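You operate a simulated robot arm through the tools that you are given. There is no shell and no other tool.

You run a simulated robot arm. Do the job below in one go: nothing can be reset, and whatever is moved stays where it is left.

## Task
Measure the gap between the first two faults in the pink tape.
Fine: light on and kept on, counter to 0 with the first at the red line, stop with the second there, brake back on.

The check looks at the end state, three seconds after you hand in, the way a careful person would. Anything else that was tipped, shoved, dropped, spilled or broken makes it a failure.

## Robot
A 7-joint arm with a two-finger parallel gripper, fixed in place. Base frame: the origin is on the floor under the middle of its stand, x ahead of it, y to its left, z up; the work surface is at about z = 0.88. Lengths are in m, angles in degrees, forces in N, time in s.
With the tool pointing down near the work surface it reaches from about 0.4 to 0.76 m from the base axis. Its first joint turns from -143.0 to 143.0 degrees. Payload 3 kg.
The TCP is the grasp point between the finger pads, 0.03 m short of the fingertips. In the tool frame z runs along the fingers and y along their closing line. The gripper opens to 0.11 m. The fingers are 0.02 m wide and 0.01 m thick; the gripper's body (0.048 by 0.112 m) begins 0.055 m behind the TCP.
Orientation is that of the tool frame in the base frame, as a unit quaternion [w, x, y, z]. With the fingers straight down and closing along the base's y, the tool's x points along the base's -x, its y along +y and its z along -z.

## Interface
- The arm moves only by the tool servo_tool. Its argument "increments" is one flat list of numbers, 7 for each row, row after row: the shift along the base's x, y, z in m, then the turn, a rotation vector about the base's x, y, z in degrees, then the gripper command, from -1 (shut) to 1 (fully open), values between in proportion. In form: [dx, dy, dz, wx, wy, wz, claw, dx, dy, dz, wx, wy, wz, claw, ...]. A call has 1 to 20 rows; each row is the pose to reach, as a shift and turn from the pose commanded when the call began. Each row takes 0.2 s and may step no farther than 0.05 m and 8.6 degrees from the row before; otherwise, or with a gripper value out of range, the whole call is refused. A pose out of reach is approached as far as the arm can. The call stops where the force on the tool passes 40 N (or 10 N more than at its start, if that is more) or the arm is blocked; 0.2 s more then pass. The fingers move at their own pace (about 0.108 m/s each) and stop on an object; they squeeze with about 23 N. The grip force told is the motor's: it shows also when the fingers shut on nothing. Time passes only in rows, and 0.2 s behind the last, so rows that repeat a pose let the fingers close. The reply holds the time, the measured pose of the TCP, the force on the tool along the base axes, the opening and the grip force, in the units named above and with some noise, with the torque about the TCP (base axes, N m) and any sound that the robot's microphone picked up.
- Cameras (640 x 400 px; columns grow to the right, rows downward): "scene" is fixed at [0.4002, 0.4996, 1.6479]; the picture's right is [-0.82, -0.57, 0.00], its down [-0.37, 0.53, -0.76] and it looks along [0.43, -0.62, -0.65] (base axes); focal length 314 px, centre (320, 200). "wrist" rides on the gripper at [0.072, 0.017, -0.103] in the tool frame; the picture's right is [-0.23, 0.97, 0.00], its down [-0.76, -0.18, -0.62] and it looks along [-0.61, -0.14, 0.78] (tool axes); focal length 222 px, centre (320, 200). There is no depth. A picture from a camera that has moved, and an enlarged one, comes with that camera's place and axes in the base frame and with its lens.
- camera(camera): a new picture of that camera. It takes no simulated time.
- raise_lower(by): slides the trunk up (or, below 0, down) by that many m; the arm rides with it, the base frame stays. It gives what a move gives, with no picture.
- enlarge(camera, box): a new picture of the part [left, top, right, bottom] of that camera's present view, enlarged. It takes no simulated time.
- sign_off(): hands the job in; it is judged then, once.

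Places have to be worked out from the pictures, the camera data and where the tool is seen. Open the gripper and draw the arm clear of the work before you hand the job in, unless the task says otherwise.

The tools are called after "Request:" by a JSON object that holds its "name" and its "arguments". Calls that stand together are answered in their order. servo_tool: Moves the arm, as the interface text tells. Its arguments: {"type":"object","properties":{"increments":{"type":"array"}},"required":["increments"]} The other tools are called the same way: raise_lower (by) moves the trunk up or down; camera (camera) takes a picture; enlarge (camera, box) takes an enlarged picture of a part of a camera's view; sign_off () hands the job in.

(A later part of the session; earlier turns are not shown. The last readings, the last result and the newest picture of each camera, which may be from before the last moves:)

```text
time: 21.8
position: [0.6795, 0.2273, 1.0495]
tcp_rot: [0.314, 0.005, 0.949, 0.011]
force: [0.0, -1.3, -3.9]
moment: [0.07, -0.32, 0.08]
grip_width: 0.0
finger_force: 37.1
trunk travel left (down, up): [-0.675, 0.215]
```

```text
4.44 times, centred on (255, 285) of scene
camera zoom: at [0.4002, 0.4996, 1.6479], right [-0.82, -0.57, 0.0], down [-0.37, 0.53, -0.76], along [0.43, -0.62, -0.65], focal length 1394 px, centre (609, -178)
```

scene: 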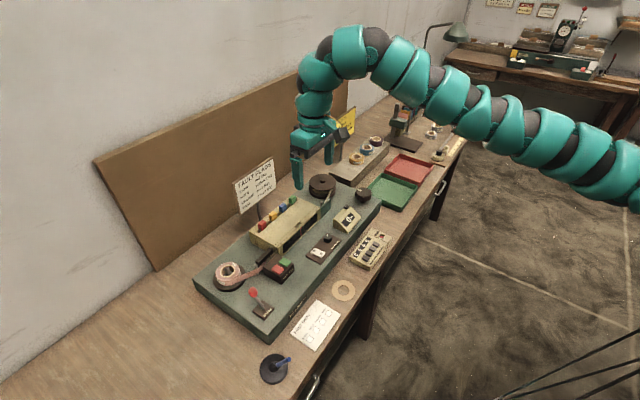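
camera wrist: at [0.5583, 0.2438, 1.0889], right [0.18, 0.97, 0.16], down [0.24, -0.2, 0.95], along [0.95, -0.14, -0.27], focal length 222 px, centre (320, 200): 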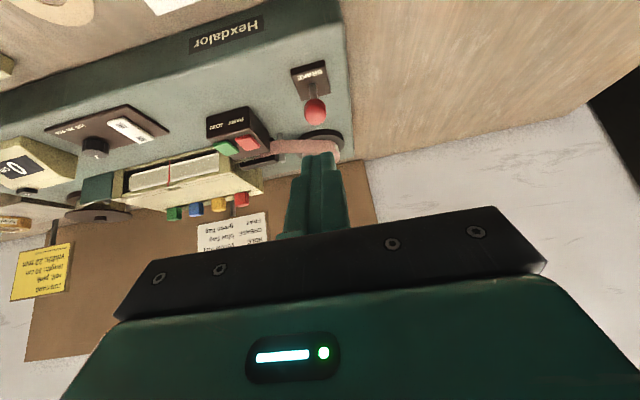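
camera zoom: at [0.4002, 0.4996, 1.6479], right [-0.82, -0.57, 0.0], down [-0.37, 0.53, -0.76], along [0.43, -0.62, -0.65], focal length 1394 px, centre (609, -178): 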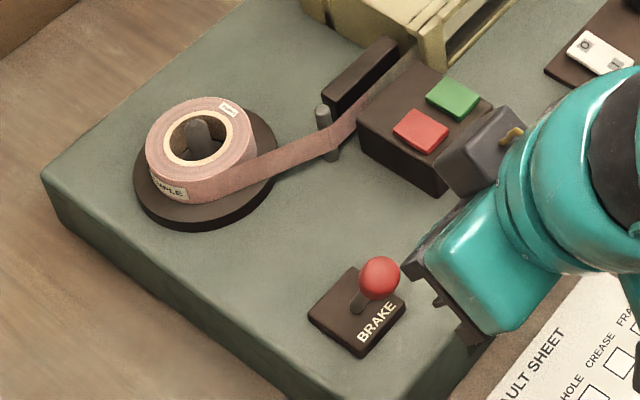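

The lever stays toward me, so the brake is released (ball now at about x 0.748). Next I'll look at the window and the winding knob from here.

Request:
{"name": "enlarge", "arguments": {"camera": "wrist", "box": [80, 120, 280, 230]}}

Request:
{"name": "enlarge", "arguments": {"camera": "scene", "box": [330, 165, 400, 215]}}

```text
3.20 times, centred on (180, 175) of wrist
camera zoom: at [0.5583, 0.2438, 1.0889], right [0.18, 0.97, 0.16], down [0.24, -0.2, 0.95], along [0.95, -0.14, -0.27], focal length 711 px, centre (768, 280)
```

zoom: 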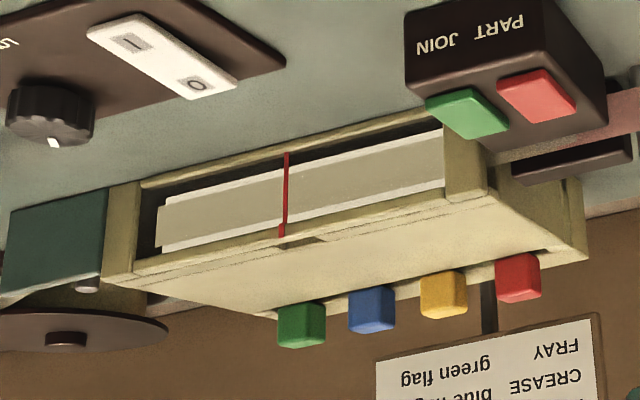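

```text
8.00 times, centred on (365, 190) of scene
camera zoom: at [0.4002, 0.4996, 1.6479], right [-0.82, -0.57, 0.0], down [-0.37, 0.53, -0.76], along [0.43, -0.62, -0.65], focal length 2508 px, centre (-40, 280)
```

zoom: 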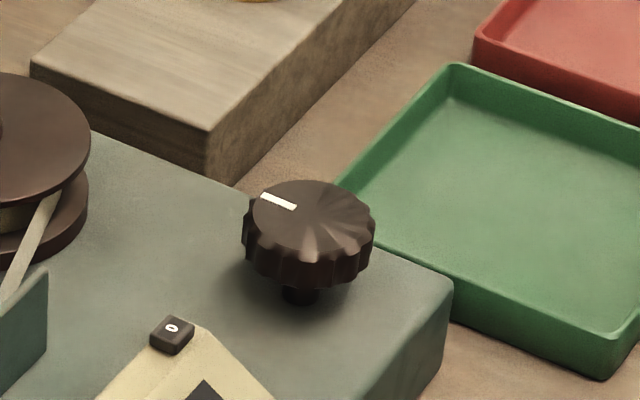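

The wrist view shows the backlit window, the pale leader and the red line clearly. Now I'll carry the arm across, well above everything, toward the winding knob on the right, turning the tool 21° to face it.

Request:
{"name": "servo_tool", "arguments": {"increments": [0.012, -0.04, -0.005, 0, 0, 0, -1, 0.024, -0.08, -0.01, 0, 0, 0, -1, 0.036, -0.12, -0.015, 0, 0, 0, -1, 0.04, -0.16, -0.015, 0, 0, 0, -1, 0.04, -0.2, -0.015, 0, 0, 0, -1, 0.04, -0.24, -0.015, 0, 0, 0, -1, 0.036, -0.285, -0.015, 0, 0, -4, -1, 0.032, -0.33, -0.015, 0, 0, -8, -1, 0.028, -0.375, -0.015, 0, 0, -12, -1, 0.024, -0.42, -0.015, 0, 0, -16, -1, 0.02, -0.465, -0.015, 0, 0, -20, 0.4, 0.015, -0.495, -0.015, 0, 0, -22, 0.6, 0.015, -0.495, -0.015, 0, 0, -22, 0.6]}}

Request:
{"name": "camera", "arguments": {"camera": "wrist"}}

Request:
{"name": "enlarge", "arguments": {"camera": "scene", "box": [270, 140, 430, 260]}}

```text
time: 24.6
position: [0.6941, -0.2707, 1.0303]
tcp_rot: [0.312, 0.181, 0.931, -0.059]
force: [0.4, -0.3, -1.0]
moment: [-0.01, 0.02, -0.01]
grip_width: 0.0882
finger_force: 0.1
trunk travel left (down, up): [-0.675, 0.215]
```

```text
taken
camera wrist: at [0.5883, -0.2088, 1.0679], right [0.53, 0.83, 0.14], down [0.15, -0.25, 0.96], along [0.83, -0.49, -0.26], focal length 222 px, centre (320, 200)
```

wrist: 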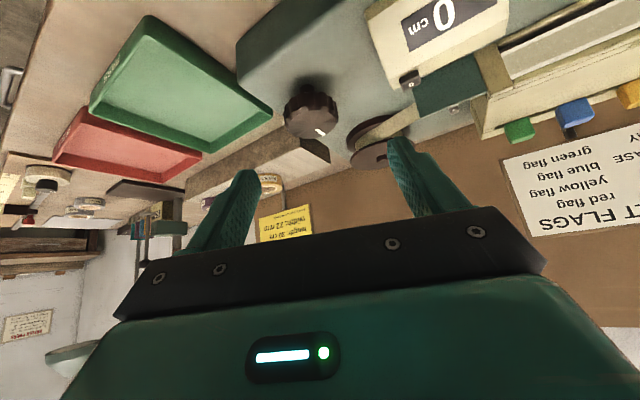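

```text
3.33 times, centred on (350, 200) of scene
camera zoom: at [0.4002, 0.4996, 1.6479], right [-0.82, -0.57, 0.0], down [-0.37, 0.53, -0.76], along [0.43, -0.62, -0.65], focal length 1045 px, centre (220, 200)
```

zoom: 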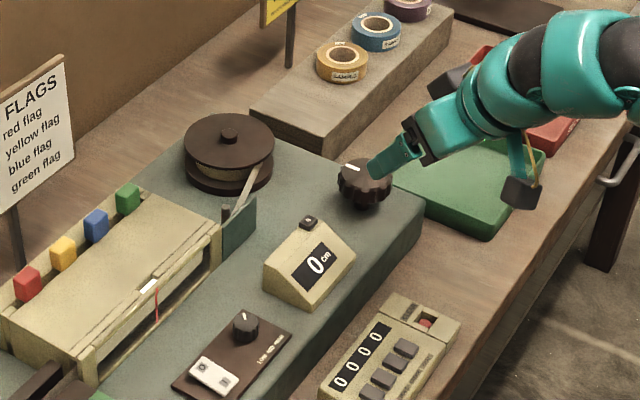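

The arm is in front of the knob with the gripper open to 88 mm. I'll zoom in on the knob for a precise fix.

Request:
{"name": "enlarge", "arguments": {"camera": "wrist", "box": [230, 50, 390, 180]}}

Request:
{"name": "enlarge", "arguments": {"camera": "scene", "box": [330, 165, 400, 215]}}

```text
3.08 times, centred on (310, 115) of wrist
camera zoom: at [0.5883, -0.2088, 1.0679], right [0.53, 0.83, 0.14], down [0.15, -0.25, 0.96], along [0.83, -0.49, -0.26], focal length 684 px, centre (351, 462)
```

zoom: 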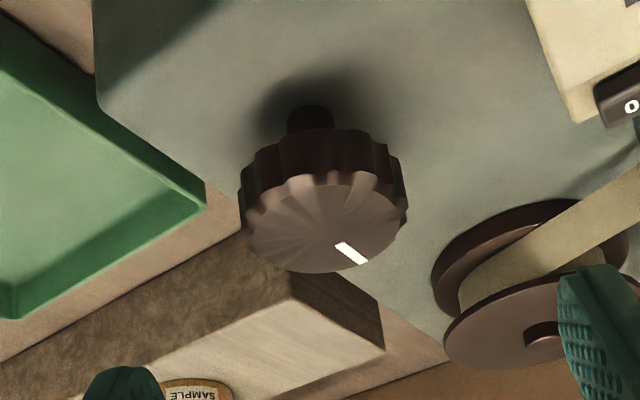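

```text
8.00 times, centred on (365, 190) of scene
camera zoom: at [0.4002, 0.4996, 1.6479], right [-0.82, -0.57, 0.0], down [-0.37, 0.53, -0.76], along [0.43, -0.62, -0.65], focal length 2508 px, centre (-40, 280)
```

zoom: 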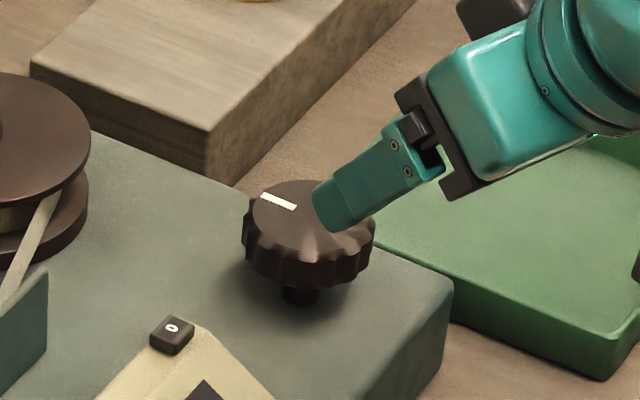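

I put the knob's top centre at about (0.768, -0.311, 0.93), roughly 58 mm across. I'll advance along the tool axis until it is between the fingers, stopping slightly short to check.

Request:
{"name": "servo_tool", "arguments": {"increments": [0.007, -0.0133, -0.0075, 0, 0, 0, 0.6, 0.022, -0.019, -0.029, 0, 0, 0, 0.6, 0.038, -0.026, -0.052, 0, 0, 0, 0.6, 0.054, -0.032, -0.075, 0, 0, 0, 0.6, 0.063, -0.036, -0.088, 0, 0, 0, 0.6, 0.063, -0.036, -0.088, 0, 0, 0, 0.6]}}

Request:
{"name": "camera", "arguments": {"camera": "wrist"}}

Request:
{"name": "enlarge", "arguments": {"camera": "scene", "box": [330, 165, 400, 215]}}

```text
time: 26.0
position: [0.7576, -0.3056, 0.9417]
tcp_rot: [0.313, 0.18, 0.931, -0.059]
force: [0.6, 0.5, 0.3]
moment: [0.01, 0.03, -0.02]
grip_width: 0.088
finger_force: 0.0
trunk travel left (down, up): [-0.675, 0.215]
```

```text
taken
camera wrist: at [0.6524, -0.2436, 0.98], right [0.53, 0.84, 0.14], down [0.15, -0.25, 0.96], along [0.83, -0.49, -0.26], focal length 222 px, centre (320, 200)
```

wrist: 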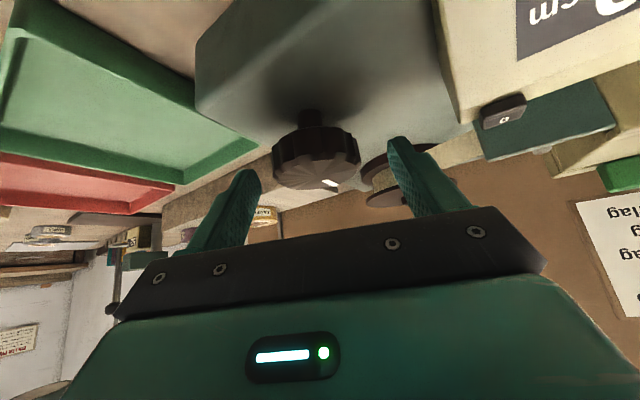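

```text
8.00 times, centred on (365, 190) of scene
camera zoom: at [0.4002, 0.4996, 1.6479], right [-0.82, -0.57, 0.0], down [-0.37, 0.53, -0.76], along [0.43, -0.62, -0.65], focal length 2508 px, centre (-40, 280)
```

zoom: 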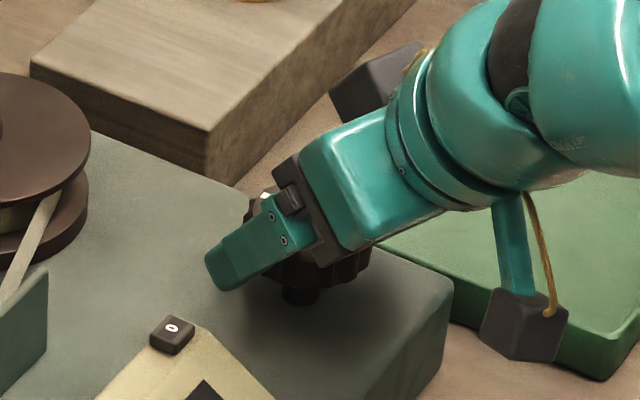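

From this closer view I refine the knob to about (0.770, -0.312) with its top near z 0.922. I'll go the last 2.5 cm in and close on the rim.

Request:
{"name": "servo_tool", "arguments": {"increments": [0.006, -0.003, -0.012, 0, 0, 0, 0.6, 0.0124, -0.0064, -0.0235, 0, 0, 0, 0.6, 0.0124, -0.0064, -0.0235, 0, 0, 0, 0, 0.0124, -0.0064, -0.0235, 0, 0, 0, -1, 0.0124, -0.0064, -0.0235, 0, 0, 0, -1]}}

Request:
{"name": "camera", "arguments": {"camera": "wrist"}}

Request:
{"name": "enlarge", "arguments": {"camera": "scene", "box": [330, 165, 400, 215]}}

```text
time: 27.2
position: [0.7687, -0.3129, 0.9191]
tcp_rot: [0.312, 0.181, 0.931, -0.06]
force: [0.6, -4.9, -0.9]
moment: [-0.8, -0.98, -0.01]
grip_width: 0.0578
finger_force: 45.1
trunk travel left (down, up): [-0.675, 0.215]
```

```text
taken
camera wrist: at [0.6645, -0.2512, 0.9568], right [0.53, 0.83, 0.14], down [0.15, -0.25, 0.96], along [0.83, -0.49, -0.26], focal length 222 px, centre (320, 200)
```

wrist: 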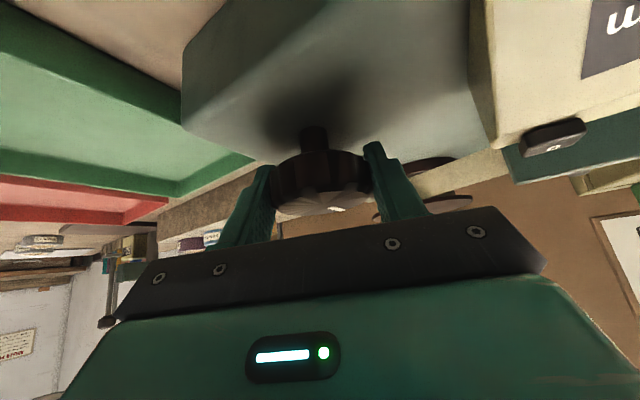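

```text
8.00 times, centred on (365, 190) of scene
camera zoom: at [0.4002, 0.4996, 1.6479], right [-0.82, -0.57, 0.0], down [-0.37, 0.53, -0.76], along [0.43, -0.62, -0.65], focal length 2508 px, centre (-40, 280)
```

zoom: 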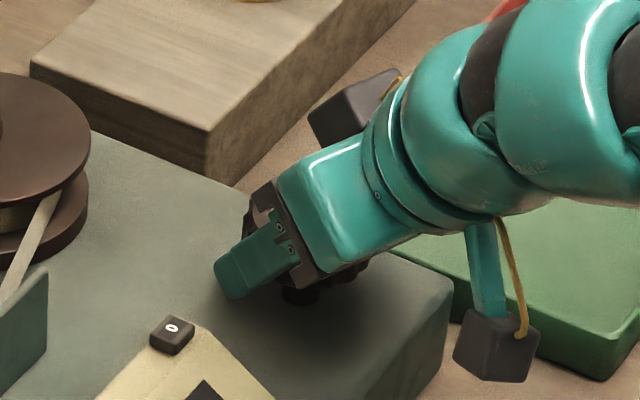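

The knob is gripped (diameter 58 mm). I'll turn it 16° counter-clockwise as seen from above, the direction that should wind the take-up reel, and look for a response.

Request:
{"name": "servo_tool", "arguments": {"increments": [0, 0, 0, 0, 0, 5, -1, 0, 0, 0, 0, 0, 10, -1, 0, 0, 0, 0, 0, 16, -1]}}

Request:
{"name": "enlarge", "arguments": {"camera": "scene", "box": [250, 170, 370, 270]}}

Request:
{"name": "enlarge", "arguments": {"camera": "scene", "box": [200, 240, 320, 310]}}

```text
time: 28.0
position: [0.7701, -0.3147, 0.9202]
tcp_rot: [0.317, 0.051, 0.947, -0.016]
force: [-4.0, -9.7, -2.2]
moment: [0.04, 0.46, -1.31]
grip_width: 0.0575
finger_force: 44.7
trunk travel left (down, up): [-0.675, 0.215]
```

```text
4.00 times, centred on (310, 220) of scene
camera zoom: at [0.4002, 0.4996, 1.6479], right [-0.82, -0.57, 0.0], down [-0.37, 0.53, -0.76], along [0.43, -0.62, -0.65], focal length 1254 px, centre (360, 120)
```

zoom: 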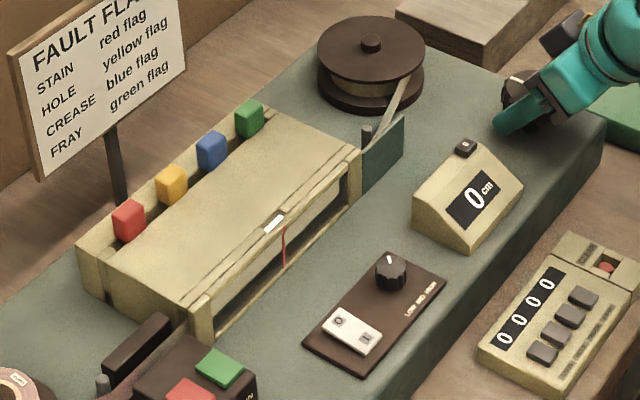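

```text
5.33 times, centred on (260, 275) of scene
camera zoom: at [0.4002, 0.4996, 1.6479], right [-0.82, -0.57, 0.0], down [-0.37, 0.53, -0.76], along [0.43, -0.62, -0.65], focal length 1672 px, centre (640, -200)
```

zoom: 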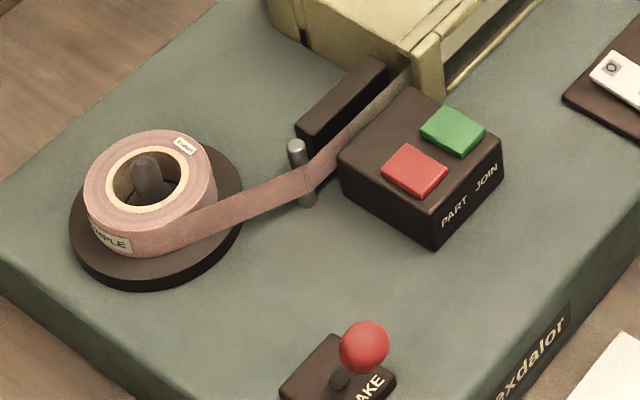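

There's strong resistance (1.3 N·m) and no motion of the tape or counter that way. I'll try the other direction, clockwise, to see whether it moves freely.

Request:
{"name": "servo_tool", "arguments": {"increments": [0, 0.001, 0, 0, 0, -6, -1, 0, 0.001, 0, 0, 0, -12, -1, 0, 0.001, 0, 0, 0, -18, -1, 0, 0.001, 0, 0, 0, -24, -1, 0, 0.001, 0, 0, 0, -30, -1]}}

Request:
{"name": "enlarge", "arguments": {"camera": "scene", "box": [250, 170, 370, 270]}}

Request:
{"name": "enlarge", "arguments": {"camera": "scene", "box": [200, 240, 320, 310]}}

```text
time: 29.2
position: [0.7694, -0.3128, 0.9196]
tcp_rot: [0.303, 0.293, 0.901, -0.096]
force: [1.3, -14.5, -0.9]
moment: [-0.41, 0.17, -0.05]
grip_width: 0.0576
finger_force: 45.0
trunk travel left (down, up): [-0.675, 0.215]
```

```text
4.00 times, centred on (310, 220) of scene
camera zoom: at [0.4002, 0.4996, 1.6479], right [-0.82, -0.57, 0.0], down [-0.37, 0.53, -0.76], along [0.43, -0.62, -0.65], focal length 1254 px, centre (360, 120)
```

zoom: 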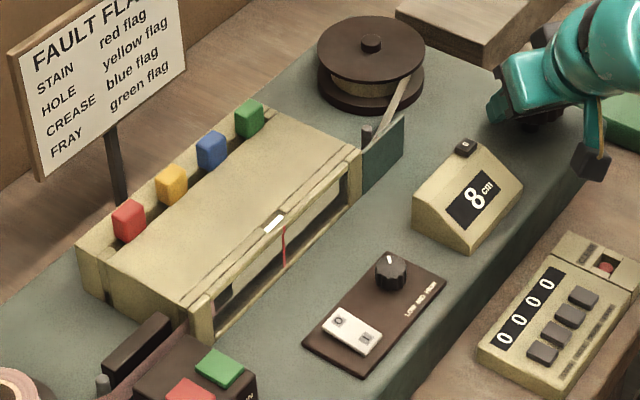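

```text
5.33 times, centred on (260, 275) of scene
camera zoom: at [0.4002, 0.4996, 1.6479], right [-0.82, -0.57, 0.0], down [-0.37, 0.53, -0.76], along [0.43, -0.62, -0.65], focal length 1672 px, centre (640, -200)
```

zoom: 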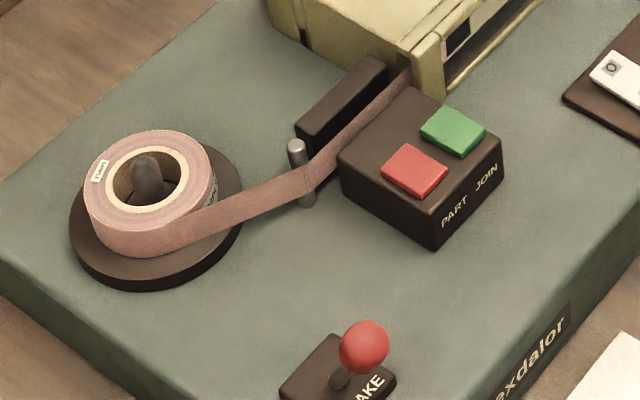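

Clockwise works: the counter reads 8 cm and pink tape has entered the window. I need to know whether the tape moves only with the knob or keeps running, so I'll hold still briefly and look again.

Request:
{"name": "servo_tool", "arguments": {"increments": [0, 0, 0, 0, 0, 0, -1]}}

Request:
{"name": "enlarge", "arguments": {"camera": "scene", "box": [250, 170, 370, 270]}}

Request:
{"name": "enlarge", "arguments": {"camera": "scene", "box": [280, 205, 325, 250]}}

```text
time: 29.6
position: [0.7709, -0.3122, 0.9196]
tcp_rot: [0.303, 0.294, 0.901, -0.096]
force: [0.6, -14.3, -2.3]
moment: [-0.73, -0.8, -0.06]
grip_width: 0.0577
finger_force: 45.2
trunk travel left (down, up): [-0.675, 0.215]
```

```text
4.00 times, centred on (310, 220) of scene
camera zoom: at [0.4002, 0.4996, 1.6479], right [-0.82, -0.57, 0.0], down [-0.37, 0.53, -0.76], along [0.43, -0.62, -0.65], focal length 1254 px, centre (360, 120)
```

zoom: 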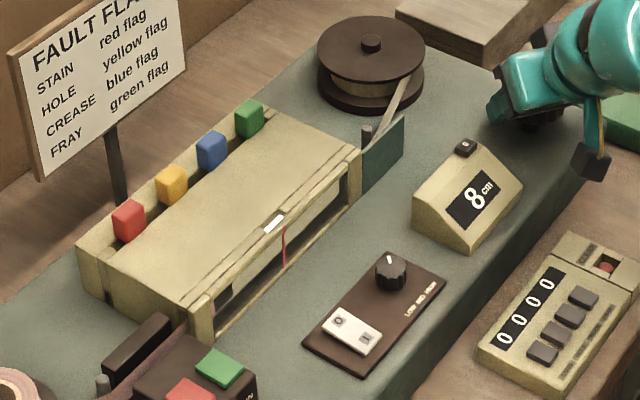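

```text
8.89 times, centred on (302, 228) of scene
camera zoom: at [0.4002, 0.4996, 1.6479], right [-0.82, -0.57, 0.0], down [-0.37, 0.53, -0.76], along [0.43, -0.62, -0.65], focal length 2787 px, centre (476, -44)
```

zoom: 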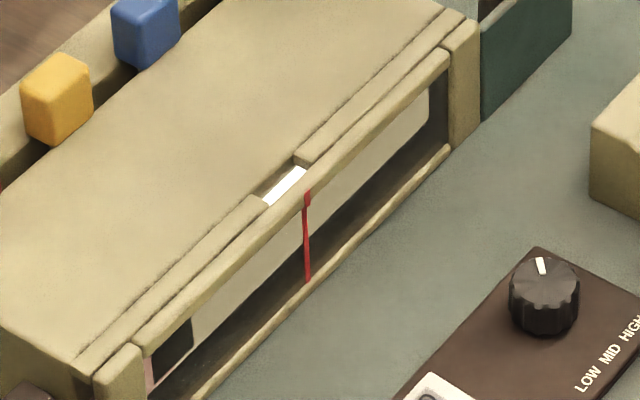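

The tape is steady at 8 cm, so it moves only with the knob. I'll test the ratio with a small 4° turn.

Request:
{"name": "servo_tool", "arguments": {"increments": [0, 0, 0, 0, 0, -2, -1, 0, 0, 0, 0, 0, -4, -1, 0, 0, 0, 0, 0, -4, -1]}}

Request:
{"name": "enlarge", "arguments": {"camera": "scene", "box": [330, 190, 370, 230]}}

Request:
{"name": "enlarge", "arguments": {"camera": "scene", "box": [280, 205, 325, 250]}}

```text
time: 30.4
position: [0.771, -0.3109, 0.919]
tcp_rot: [0.299, 0.325, 0.891, -0.106]
force: [4.4, -11.8, 3.3]
moment: [-0.19, -0.05, -0.03]
grip_width: 0.0573
finger_force: 45.2
trunk travel left (down, up): [-0.675, 0.215]
```

```text
10.00 times, centred on (350, 210) of scene
camera zoom: at [0.4002, 0.4996, 1.6479], right [-0.82, -0.57, 0.0], down [-0.37, 0.53, -0.76], along [0.43, -0.62, -0.65], focal length 3136 px, centre (20, 100)
```

zoom: 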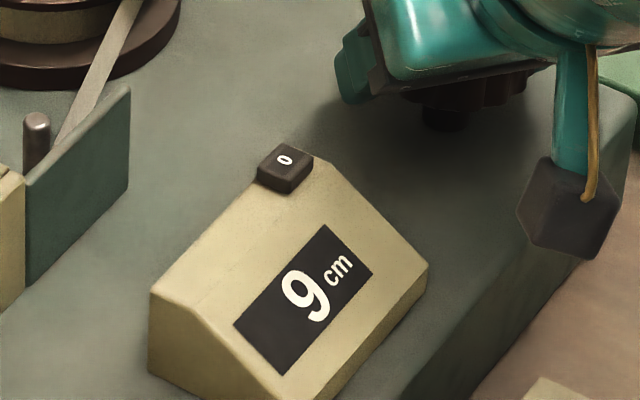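

```text
8.89 times, centred on (302, 228) of scene
camera zoom: at [0.4002, 0.4996, 1.6479], right [-0.82, -0.57, 0.0], down [-0.37, 0.53, -0.76], along [0.43, -0.62, -0.65], focal length 2787 px, centre (476, -44)
```

zoom: 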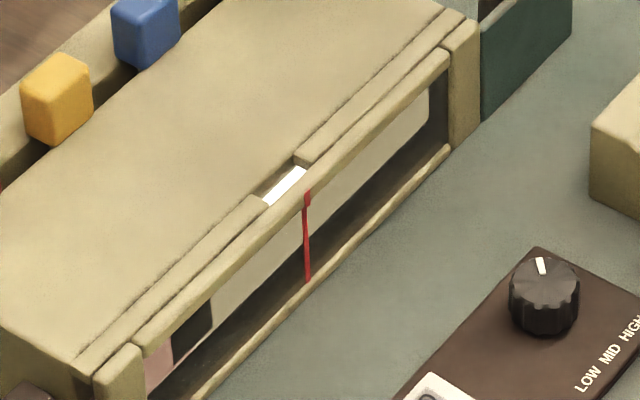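

The ratio is about 0.27 cm per degree. I'll zoom in hard on the window to judge how well the fixed camera shows the tape.

Request:
{"name": "enlarge", "arguments": {"camera": "scene", "box": [288, 220, 312, 240]}}

Request:
{"name": "enlarge", "arguments": {"camera": "scene", "box": [250, 240, 290, 265]}}

```text
16.00 times, centred on (300, 230) of scene
camera zoom: at [0.4002, 0.4996, 1.6479], right [-0.82, -0.57, 0.0], down [-0.37, 0.53, -0.76], along [0.43, -0.62, -0.65], focal length 5017 px, centre (640, -280)
```

zoom: 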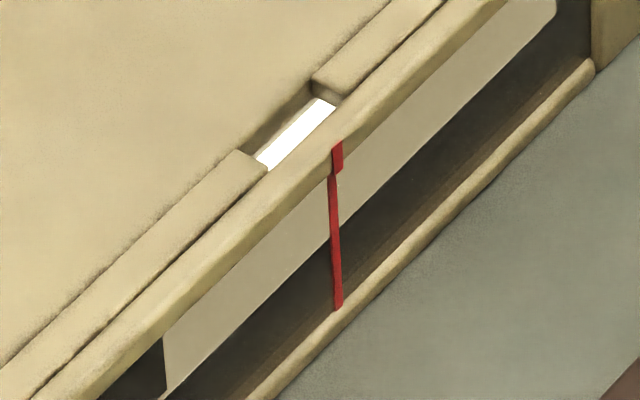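

```text
16.00 times, centred on (270, 252) of scene
camera zoom: at [0.4002, 0.4996, 1.6479], right [-0.82, -0.57, 0.0], down [-0.37, 0.53, -0.76], along [0.43, -0.62, -0.65], focal length 5017 px, centre (1120, -640)
```

zoom: 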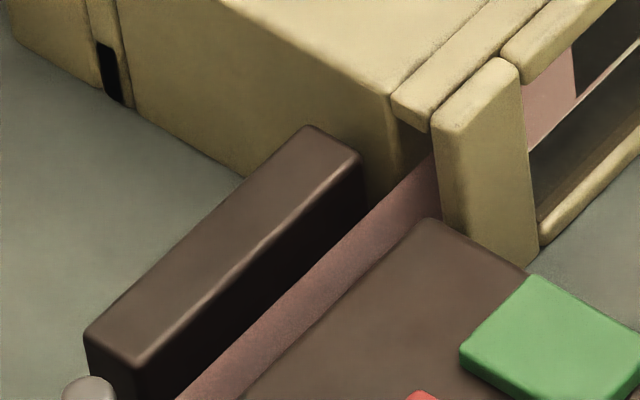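

Detail is good; the camera sees the lower part of the tape. I'll advance 12° more (about 3 cm) and check the window and the camera housing's clearance from the counter.

Request:
{"name": "servo_tool", "arguments": {"increments": [0, 0, 0, 0, 0, -4, -1, 0, 0, 0, 0, 0, -8, -1, 0, 0, 0, 0, 0, -12, -1, 0, 0, 0, 0, 0, -12, -1]}}

Request:
{"name": "enlarge", "arguments": {"camera": "scene", "box": [330, 190, 370, 230]}}

Request:
{"name": "enlarge", "arguments": {"camera": "scene", "box": [278, 214, 318, 246]}}

Request:
{"name": "enlarge", "arguments": {"camera": "scene", "box": [225, 240, 290, 290]}}

```text
time: 31.4
position: [0.7723, -0.3109, 0.9199]
tcp_rot: [0.286, 0.415, 0.853, -0.137]
force: [7.9, -3.2, 5.6]
moment: [0.73, 0.48, 0.05]
grip_width: 0.0575
finger_force: 44.6
trunk travel left (down, up): [-0.675, 0.215]
```

```text
10.00 times, centred on (350, 210) of scene
camera zoom: at [0.4002, 0.4996, 1.6479], right [-0.82, -0.57, 0.0], down [-0.37, 0.53, -0.76], along [0.43, -0.62, -0.65], focal length 3136 px, centre (20, 100)
```

zoom: 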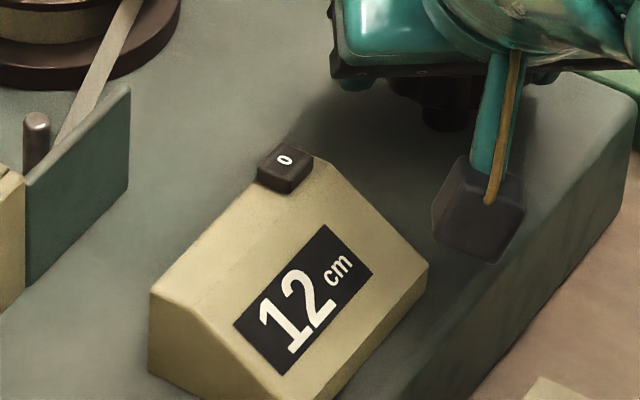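

```text
12.50 times, centred on (298, 230) of scene
camera zoom: at [0.4002, 0.4996, 1.6479], right [-0.82, -0.57, 0.0], down [-0.37, 0.53, -0.76], along [0.43, -0.62, -0.65], focal length 3920 px, centre (595, -175)
```

zoom: 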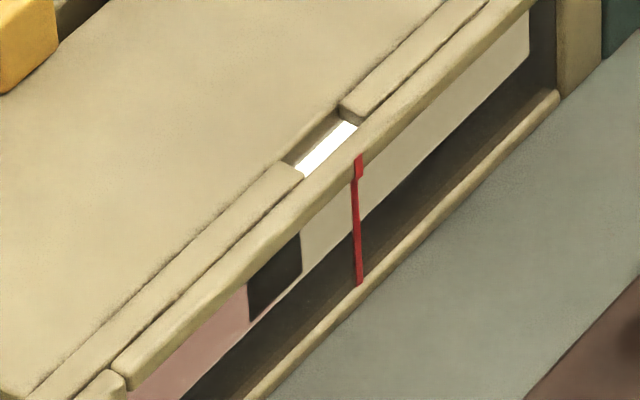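

```text
8.00 times, centred on (258, 265) of scene
camera zoom: at [0.4002, 0.4996, 1.6479], right [-0.82, -0.57, 0.0], down [-0.37, 0.53, -0.76], along [0.43, -0.62, -0.65], focal length 2508 px, centre (820, -320)
```

zoom: 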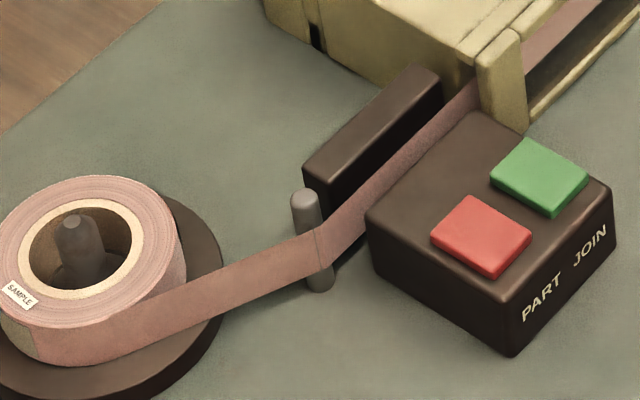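

The counter reads 12 cm, the splice is nearing the line, and there are no faults in view yet. I'll open, rotate the gripper back 56° around the knob and regrip.

Request:
{"name": "servo_tool", "arguments": {"increments": [0, 0, 0, 0, 0, 0, 0.6, 0, 0, 0, 0, 0, 0, 0.6, -0.001, -0.001, 0, 0, 0, 8, 0.6, -0.001, -0.001, 0, 0, 0, 16, 0.6, -0.001, -0.001, 0, 0, 0, 24, 0.6, -0.002, -0.001, 0, 0, 0, 32, 0.6, -0.002, -0.001, 0, 0, 0, 40, 0.6, -0.002, -0.001, 0, 0, 0, 48, 0.6, -0.002, -0.001, 0, 0, 0, 56, 0.6, -0.002, -0.001, 0, 0, 0, 56, 0.6]}}

Request:
{"name": "enlarge", "arguments": {"camera": "scene", "box": [320, 170, 400, 230]}}

Request:
{"name": "camera", "arguments": {"camera": "wrist"}}

```text
time: 33.6
position: [0.7702, -0.3117, 0.9196]
tcp_rot: [0.317, -0.033, 0.948, 0.012]
force: [0.9, -0.5, 0.4]
moment: [0.03, 0.02, 0.01]
grip_width: 0.0881
finger_force: 0.0
trunk travel left (down, up): [-0.675, 0.215]
```

```text
6.67 times, centred on (360, 200) of scene
camera zoom: at [0.4002, 0.4996, 1.6479], right [-0.82, -0.57, 0.0], down [-0.37, 0.53, -0.76], along [0.43, -0.62, -0.65], focal length 2090 px, centre (53, 200)
```

zoom: 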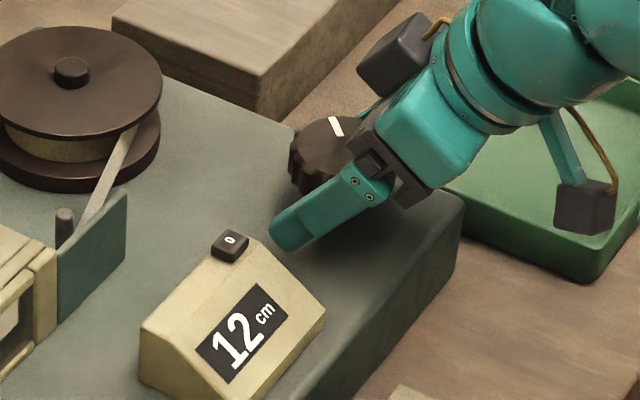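

```text
taken
camera wrist: at [0.647, -0.3034, 0.9567], right [0.11, 0.98, 0.14], down [0.24, -0.16, 0.96], along [0.96, -0.07, -0.26], focal length 222 px, centre (320, 200)
```

wrist: 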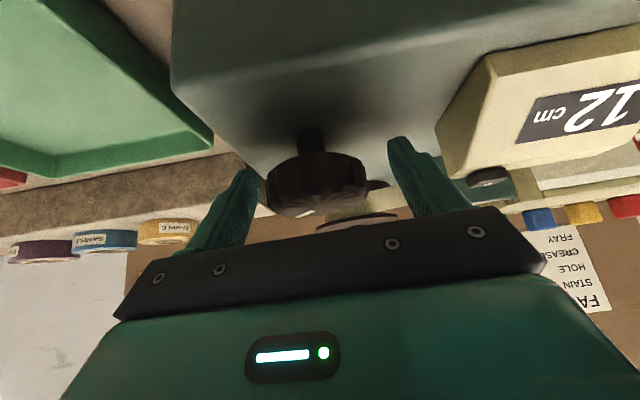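

The counter held at 12 and the regrip position is good. I'll close and turn clockwise about 18° (about 5 cm), then check.

Request:
{"name": "servo_tool", "arguments": {"increments": [0, 0, 0, 0, 0, 0, -1, 0, 0, 0, 0, 0, 0, -1, 0, 0, 0, 0, 0, -6, -1, 0, 0, 0, 0, 0, -12, -1, 0, 0, 0, 0, 0, -18, -1, 0, 0, 0, 0, 0, -18, -1]}}

Request:
{"name": "enlarge", "arguments": {"camera": "scene", "box": [320, 170, 400, 230]}}

Request:
{"name": "enlarge", "arguments": {"camera": "scene", "box": [278, 214, 318, 246]}}

Request:
{"name": "enlarge", "arguments": {"camera": "scene", "box": [225, 240, 290, 290]}}

```text
time: 35.0
position: [0.769, -0.3129, 0.9185]
tcp_rot: [0.316, 0.117, 0.941, -0.038]
force: [3.9, -9.9, 0.3]
moment: [-0.48, 0.73, -0.03]
grip_width: 0.0571
finger_force: 45.1
trunk travel left (down, up): [-0.675, 0.215]
```

```text
6.67 times, centred on (360, 200) of scene
camera zoom: at [0.4002, 0.4996, 1.6479], right [-0.82, -0.57, 0.0], down [-0.37, 0.53, -0.76], along [0.43, -0.62, -0.65], focal length 2090 px, centre (53, 200)
```

zoom: 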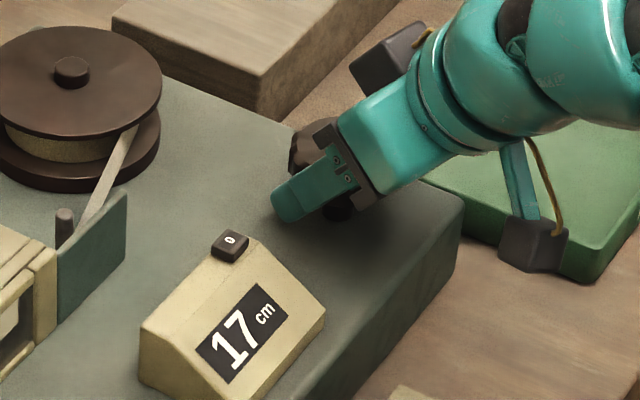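

```text
12.50 times, centred on (298, 230) of scene
camera zoom: at [0.4002, 0.4996, 1.6479], right [-0.82, -0.57, 0.0], down [-0.37, 0.53, -0.76], along [0.43, -0.62, -0.65], focal length 3920 px, centre (595, -175)
```

zoom: 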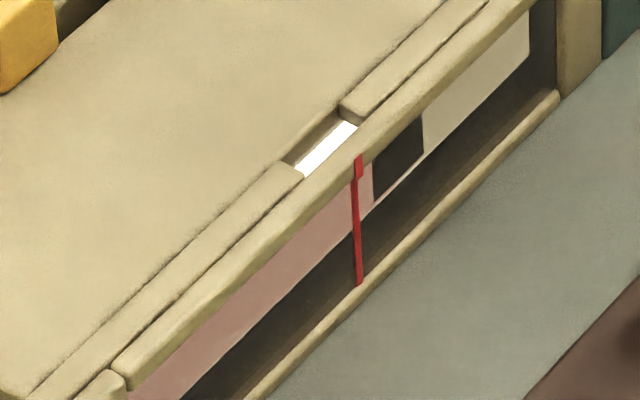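

```text
8.00 times, centred on (258, 265) of scene
camera zoom: at [0.4002, 0.4996, 1.6479], right [-0.82, -0.57, 0.0], down [-0.37, 0.53, -0.76], along [0.43, -0.62, -0.65], focal length 2508 px, centre (820, -320)
```

zoom: 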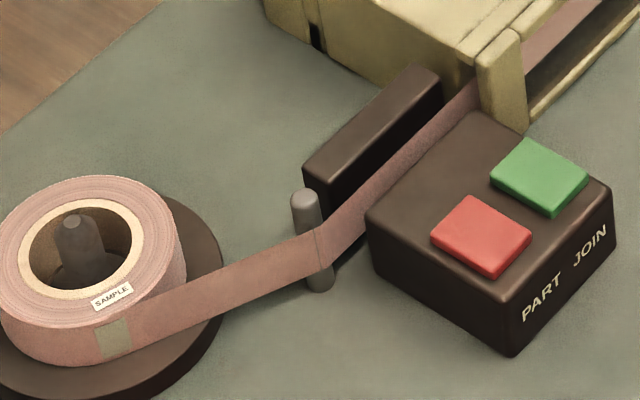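

Counter 17, and the pink tape now reaches the line. I'll inspect the visible pink tape closely for faults.

Request:
{"name": "enlarge", "arguments": {"camera": "scene", "box": [285, 225, 309, 247]}}

Request:
{"name": "enlarge", "arguments": {"camera": "scene", "box": [298, 214, 320, 234]}}

Request:
{"name": "enlarge", "arguments": {"camera": "scene", "box": [225, 260, 265, 290]}}

```text
16.00 times, centred on (297, 236) of scene
camera zoom: at [0.4002, 0.4996, 1.6479], right [-0.82, -0.57, 0.0], down [-0.37, 0.53, -0.76], along [0.43, -0.62, -0.65], focal length 5017 px, centre (688, -376)
```

zoom: 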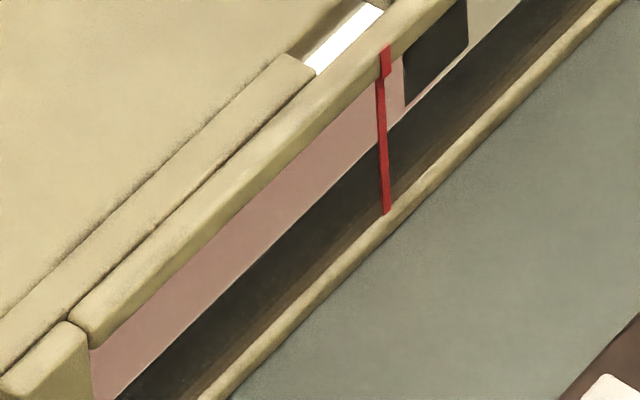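

```text
16.00 times, centred on (309, 224) of scene
camera zoom: at [0.4002, 0.4996, 1.6479], right [-0.82, -0.57, 0.0], down [-0.37, 0.53, -0.76], along [0.43, -0.62, -0.65], focal length 5017 px, centre (496, -184)
```

zoom: 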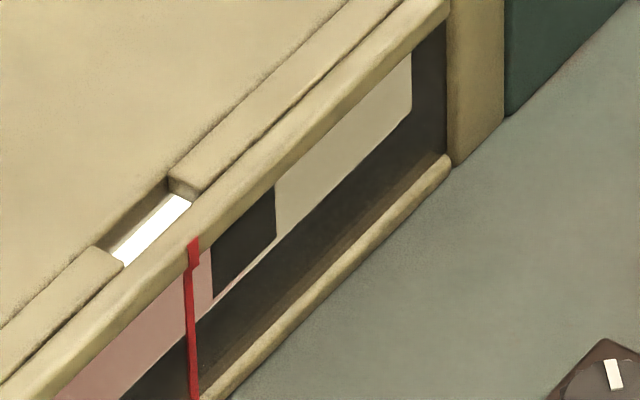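

```text
13.33 times, centred on (245, 275) of scene
camera zoom: at [0.4002, 0.4996, 1.6479], right [-0.82, -0.57, 0.0], down [-0.37, 0.53, -0.76], along [0.43, -0.62, -0.65], focal length 4181 px, centre (1320, -800)
```

zoom: 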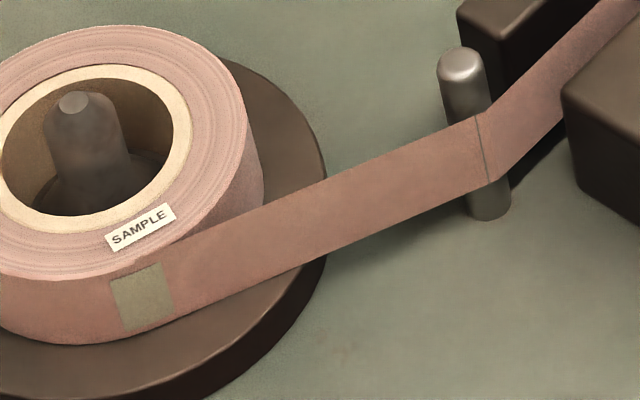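

No fault in the visible pink so far. I'll turn another 11° (3 cm) and inspect again.

Request:
{"name": "servo_tool", "arguments": {"increments": [0, 0, 0, 0, 0, -4, -1, 0, 0, 0, 0, 0, -8, -1, 0, 0, 0, 0, 0, -11, -1, 0, 0, 0, 0, 0, -11, -1]}}

Request:
{"name": "enlarge", "arguments": {"camera": "scene", "box": [320, 170, 400, 230]}}

Request:
{"name": "enlarge", "arguments": {"camera": "scene", "box": [285, 225, 309, 247]}}

Request:
{"name": "enlarge", "arguments": {"camera": "scene", "box": [225, 245, 285, 290]}}

```text
time: 36.0
position: [0.7704, -0.3114, 0.9192]
tcp_rot: [0.311, 0.204, 0.926, -0.066]
force: [13.0, -7.5, 4.6]
moment: [-0.31, -0.03, -0.02]
grip_width: 0.0569
finger_force: 44.8
trunk travel left (down, up): [-0.675, 0.215]
```

```text
6.67 times, centred on (360, 200) of scene
camera zoom: at [0.4002, 0.4996, 1.6479], right [-0.82, -0.57, 0.0], down [-0.37, 0.53, -0.76], along [0.43, -0.62, -0.65], focal length 2090 px, centre (53, 200)
```

zoom: 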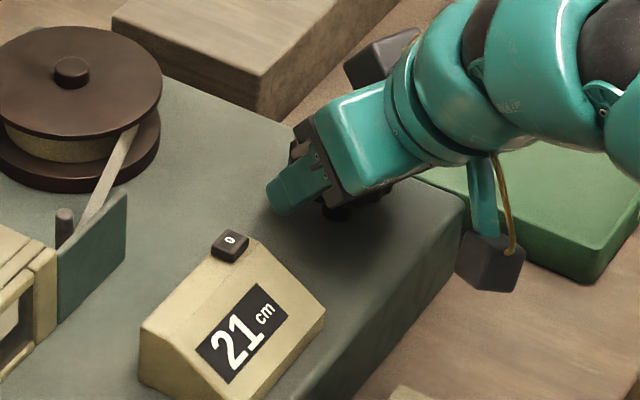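

```text
16.00 times, centred on (297, 236) of scene
camera zoom: at [0.4002, 0.4996, 1.6479], right [-0.82, -0.57, 0.0], down [-0.37, 0.53, -0.76], along [0.43, -0.62, -0.65], focal length 5017 px, centre (688, -376)
```

zoom: 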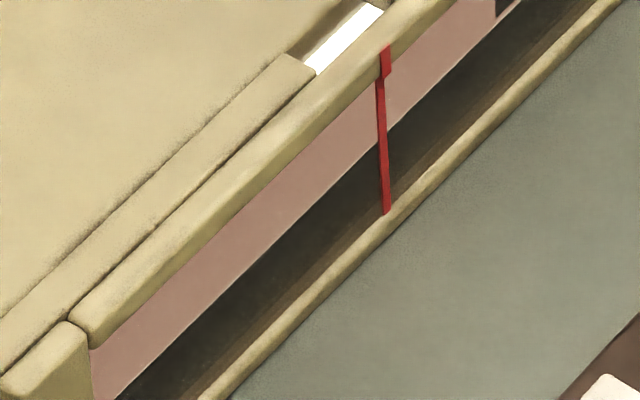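

```text
8.89 times, centred on (255, 268) of scene
camera zoom: at [0.4002, 0.4996, 1.6479], right [-0.82, -0.57, 0.0], down [-0.37, 0.53, -0.76], along [0.43, -0.62, -0.65], focal length 2787 px, centre (898, -400)
```

zoom: 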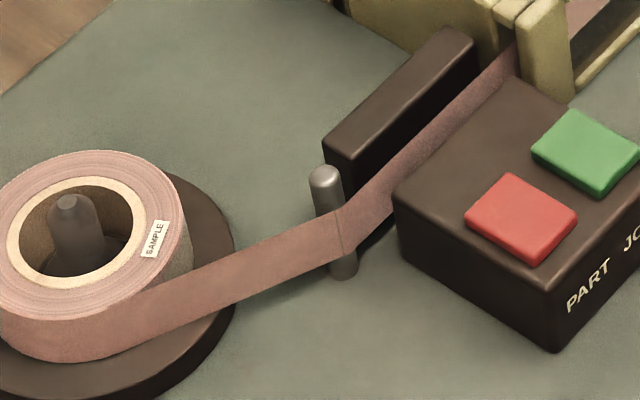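

Counter 21, still nothing visible. I'll turn another 11°, then release and look at the whole tape height with the wrist camera from in front of the window.

Request:
{"name": "servo_tool", "arguments": {"increments": [0, 0, 0, 0, 0, -4, -1, 0, 0, 0, 0, 0, -8, -1, 0, 0, 0, 0, 0, -11, -1, 0, 0, 0, 0, 0, -11, -1]}}

Request:
{"name": "enlarge", "arguments": {"camera": "scene", "box": [320, 170, 400, 230]}}

Request:
{"name": "enlarge", "arguments": {"camera": "scene", "box": [285, 213, 320, 247]}}

```text
time: 37.0
position: [0.7708, -0.3118, 0.9186]
tcp_rot: [0.303, 0.293, 0.902, -0.097]
force: [16.0, -1.1, 6.1]
moment: [-0.91, -0.62, 0.04]
grip_width: 0.0572
finger_force: 44.6
trunk travel left (down, up): [-0.675, 0.215]
```

```text
6.67 times, centred on (360, 200) of scene
camera zoom: at [0.4002, 0.4996, 1.6479], right [-0.82, -0.57, 0.0], down [-0.37, 0.53, -0.76], along [0.43, -0.62, -0.65], focal length 2090 px, centre (53, 200)
```

zoom: 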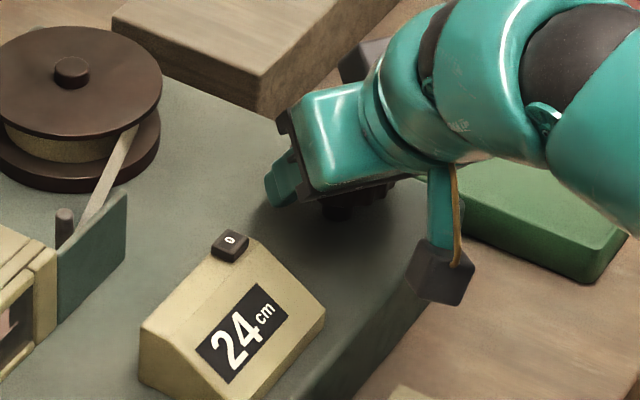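

```text
11.76 times, centred on (302, 230) of scene
camera zoom: at [0.4002, 0.4996, 1.6479], right [-0.82, -0.57, 0.0], down [-0.37, 0.53, -0.76], along [0.43, -0.62, -0.65], focal length 3689 px, centre (526, -153)
```

zoom: 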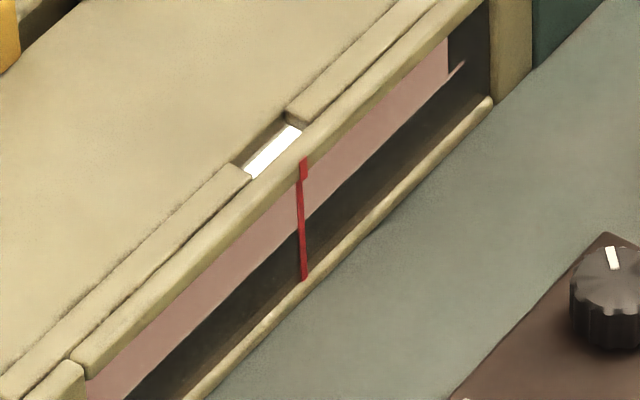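

Counter 24, with the splice just leaving the window at right. I'll release, lift straight up off the knob and swing over to in front of the window.

Request:
{"name": "servo_tool", "arguments": {"increments": [0, 0, 0, 0, 0, 0, 0.6, 0, 0, 0, 0, 0, 0, 0.6, 0, 0, 0.04, 0, 0, 0, 0.6, 0, 0, 0.085, 0, 0, 0, 0.6, -0.01, 0.03, 0.085, 0, 0, 7, 0.6, -0.02, 0.07, 0.085, 0, 0, 14, 0, -0.03, 0.11, 0.085, 0, 0, 21, -1, -0.035, 0.15, 0.085, 0, 0, 28, -1, -0.04, 0.19, 0.085, 0, 0, 35, -1, -0.045, 0.23, 0.085, 0, 0, 40, -1, -0.05, 0.276, 0.085, 0, 0, 44.6, -1]}}

Request:
{"name": "servo_tool", "arguments": {"increments": [0, 0, 0, 0.97, -6.4, 0, -1, 0, 0, 0, 1.94, -12.86, 0, -1, 0, 0, 0, 1.94, -12.86, 0, -1]}}

Request:
{"name": "camera", "arguments": {"camera": "wrist"}}

Request:
{"name": "enlarge", "arguments": {"camera": "wrist", "box": [230, 80, 410, 190]}}

Request:
{"name": "camera", "arguments": {"camera": "scene"}}

```text
time: 39.4
position: [0.7192, -0.0343, 1.0024]
tcp_rot: [0.317, -0.072, 0.945, 0.025]
force: [0.7, 0.0, 0.6]
moment: [0.01, -0.03, 0.0]
grip_width: 0.0
finger_force: 22.6
trunk travel left (down, up): [-0.675, 0.215]
```

```text
time: 40.2
position: [0.7186, -0.035, 1.0016]
tcp_rot: [0.423, -0.069, 0.903, 0.034]
force: [0.0, 0.7, 0.1]
moment: [0.03, -0.03, 0.0]
grip_width: 0.0001
finger_force: 22.8
trunk travel left (down, up): [-0.675, 0.215]
```

```text
taken
camera wrist: at [0.5911, -0.0358, 1.0122], right [0.0, 0.98, 0.18], down [0.04, -0.18, 0.98], along [1.0, 0.01, -0.04], focal length 222 px, centre (320, 200)
```

wrist: 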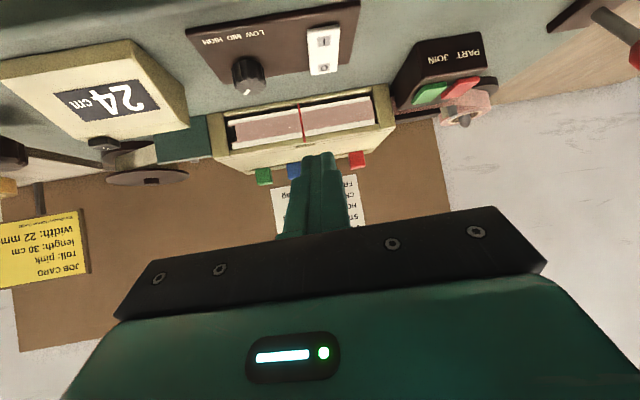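

```text
3.56 times, centred on (320, 135) of wrist
camera zoom: at [0.5911, -0.0358, 1.0122], right [0.0, 0.98, 0.18], down [0.04, -0.18, 0.98], along [1.0, 0.01, -0.04], focal length 790 px, centre (320, 431)
```

zoom: 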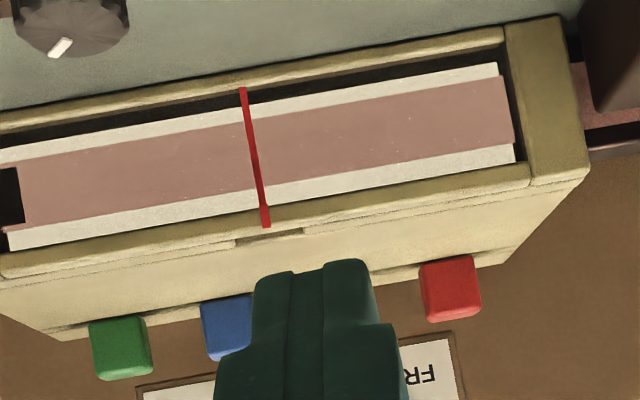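

```text
taken
```

scene: 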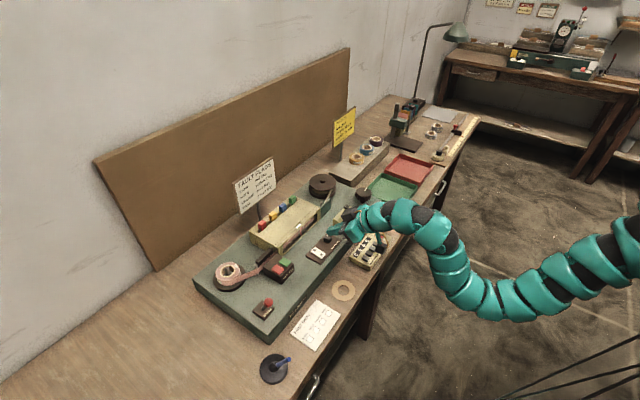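

This is an excellent view of the whole tape against the light panel. I'll zoom further into both halves to check for small faults.

Request:
{"name": "enlarge", "arguments": {"camera": "wrist", "box": [225, 90, 310, 155]}}

Request:
{"name": "enlarge", "arguments": {"camera": "wrist", "box": [295, 85, 380, 150]}}

```text
6.15 times, centred on (268, 122) of wrist
camera zoom: at [0.5911, -0.0358, 1.0122], right [0.0, 0.98, 0.18], down [0.04, -0.18, 0.98], along [1.0, 0.01, -0.04], focal length 1367 px, centre (643, 677)
```

zoom: 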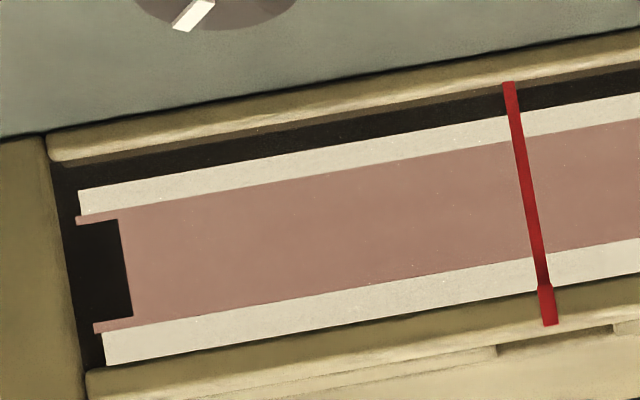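

```text
6.15 times, centred on (338, 118) of wrist
camera zoom: at [0.5911, -0.0358, 1.0122], right [0.0, 0.98, 0.18], down [0.04, -0.18, 0.98], along [1.0, 0.01, -0.04], focal length 1367 px, centre (212, 708)
```

zoom: 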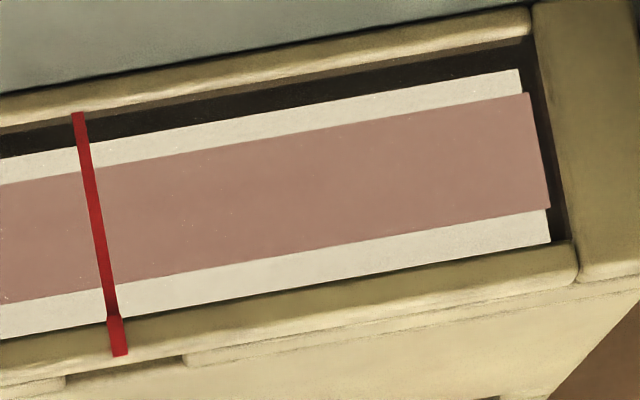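

The 14 cm of pink tape now showing is clean. I'll go back over to the knob, with the pitch back at 37°, to wind on.

Request:
{"name": "servo_tool", "arguments": {"increments": [0.005, -0.035, 0.002, -0.97, 6.4, 0, -1, 0.012, -0.075, 0.003, -1.94, 12.86, 0, -1, 0.02, -0.115, 0.003, -1.94, 12.86, 0, -1, 0.03, -0.155, 0.003, -1.94, 12.86, 0, -1, 0.038, -0.195, 0.003, -1.94, 12.86, 0, 0.3, 0.045, -0.235, 0.003, -1.94, 12.86, 0, 0.6, 0.052, -0.277, 0.003, -1.94, 12.86, 0, 0.6, 0.052, -0.277, 0.003, -1.94, 12.86, 0, 0.6]}}

Request:
{"name": "camera", "arguments": {"camera": "wrist"}}

Request:
{"name": "enlarge", "arguments": {"camera": "scene", "box": [320, 165, 400, 225]}}

```text
time: 42.0
position: [0.7706, -0.31, 1.0065]
tcp_rot: [0.318, -0.071, 0.945, 0.026]
force: [-0.2, 0.0, 0.2]
moment: [0.01, -0.01, -0.01]
grip_width: 0.088
finger_force: 0.1
trunk travel left (down, up): [-0.675, 0.215]
```

```text
taken
camera wrist: at [0.6491, -0.3092, 1.045], right [0.03, 0.99, 0.14], down [0.26, -0.14, 0.96], along [0.97, 0.0, -0.26], focal length 222 px, centre (320, 200)
```

wrist: 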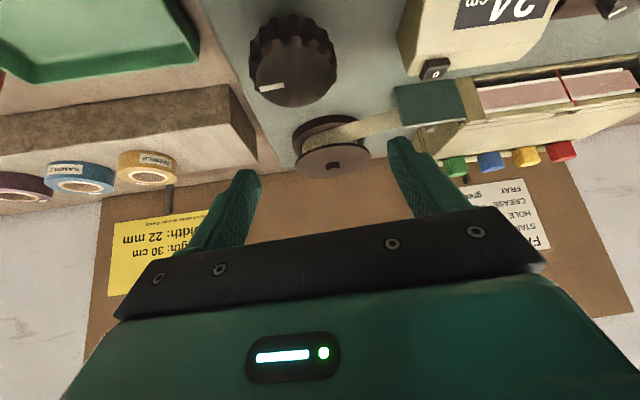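

```text
6.67 times, centred on (360, 195) of scene
camera zoom: at [0.4002, 0.4996, 1.6479], right [-0.82, -0.57, 0.0], down [-0.37, 0.53, -0.76], along [0.43, -0.62, -0.65], focal length 2090 px, centre (53, 233)
```

zoom: 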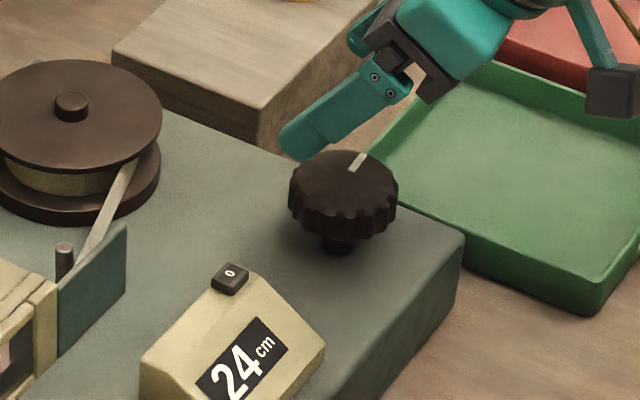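

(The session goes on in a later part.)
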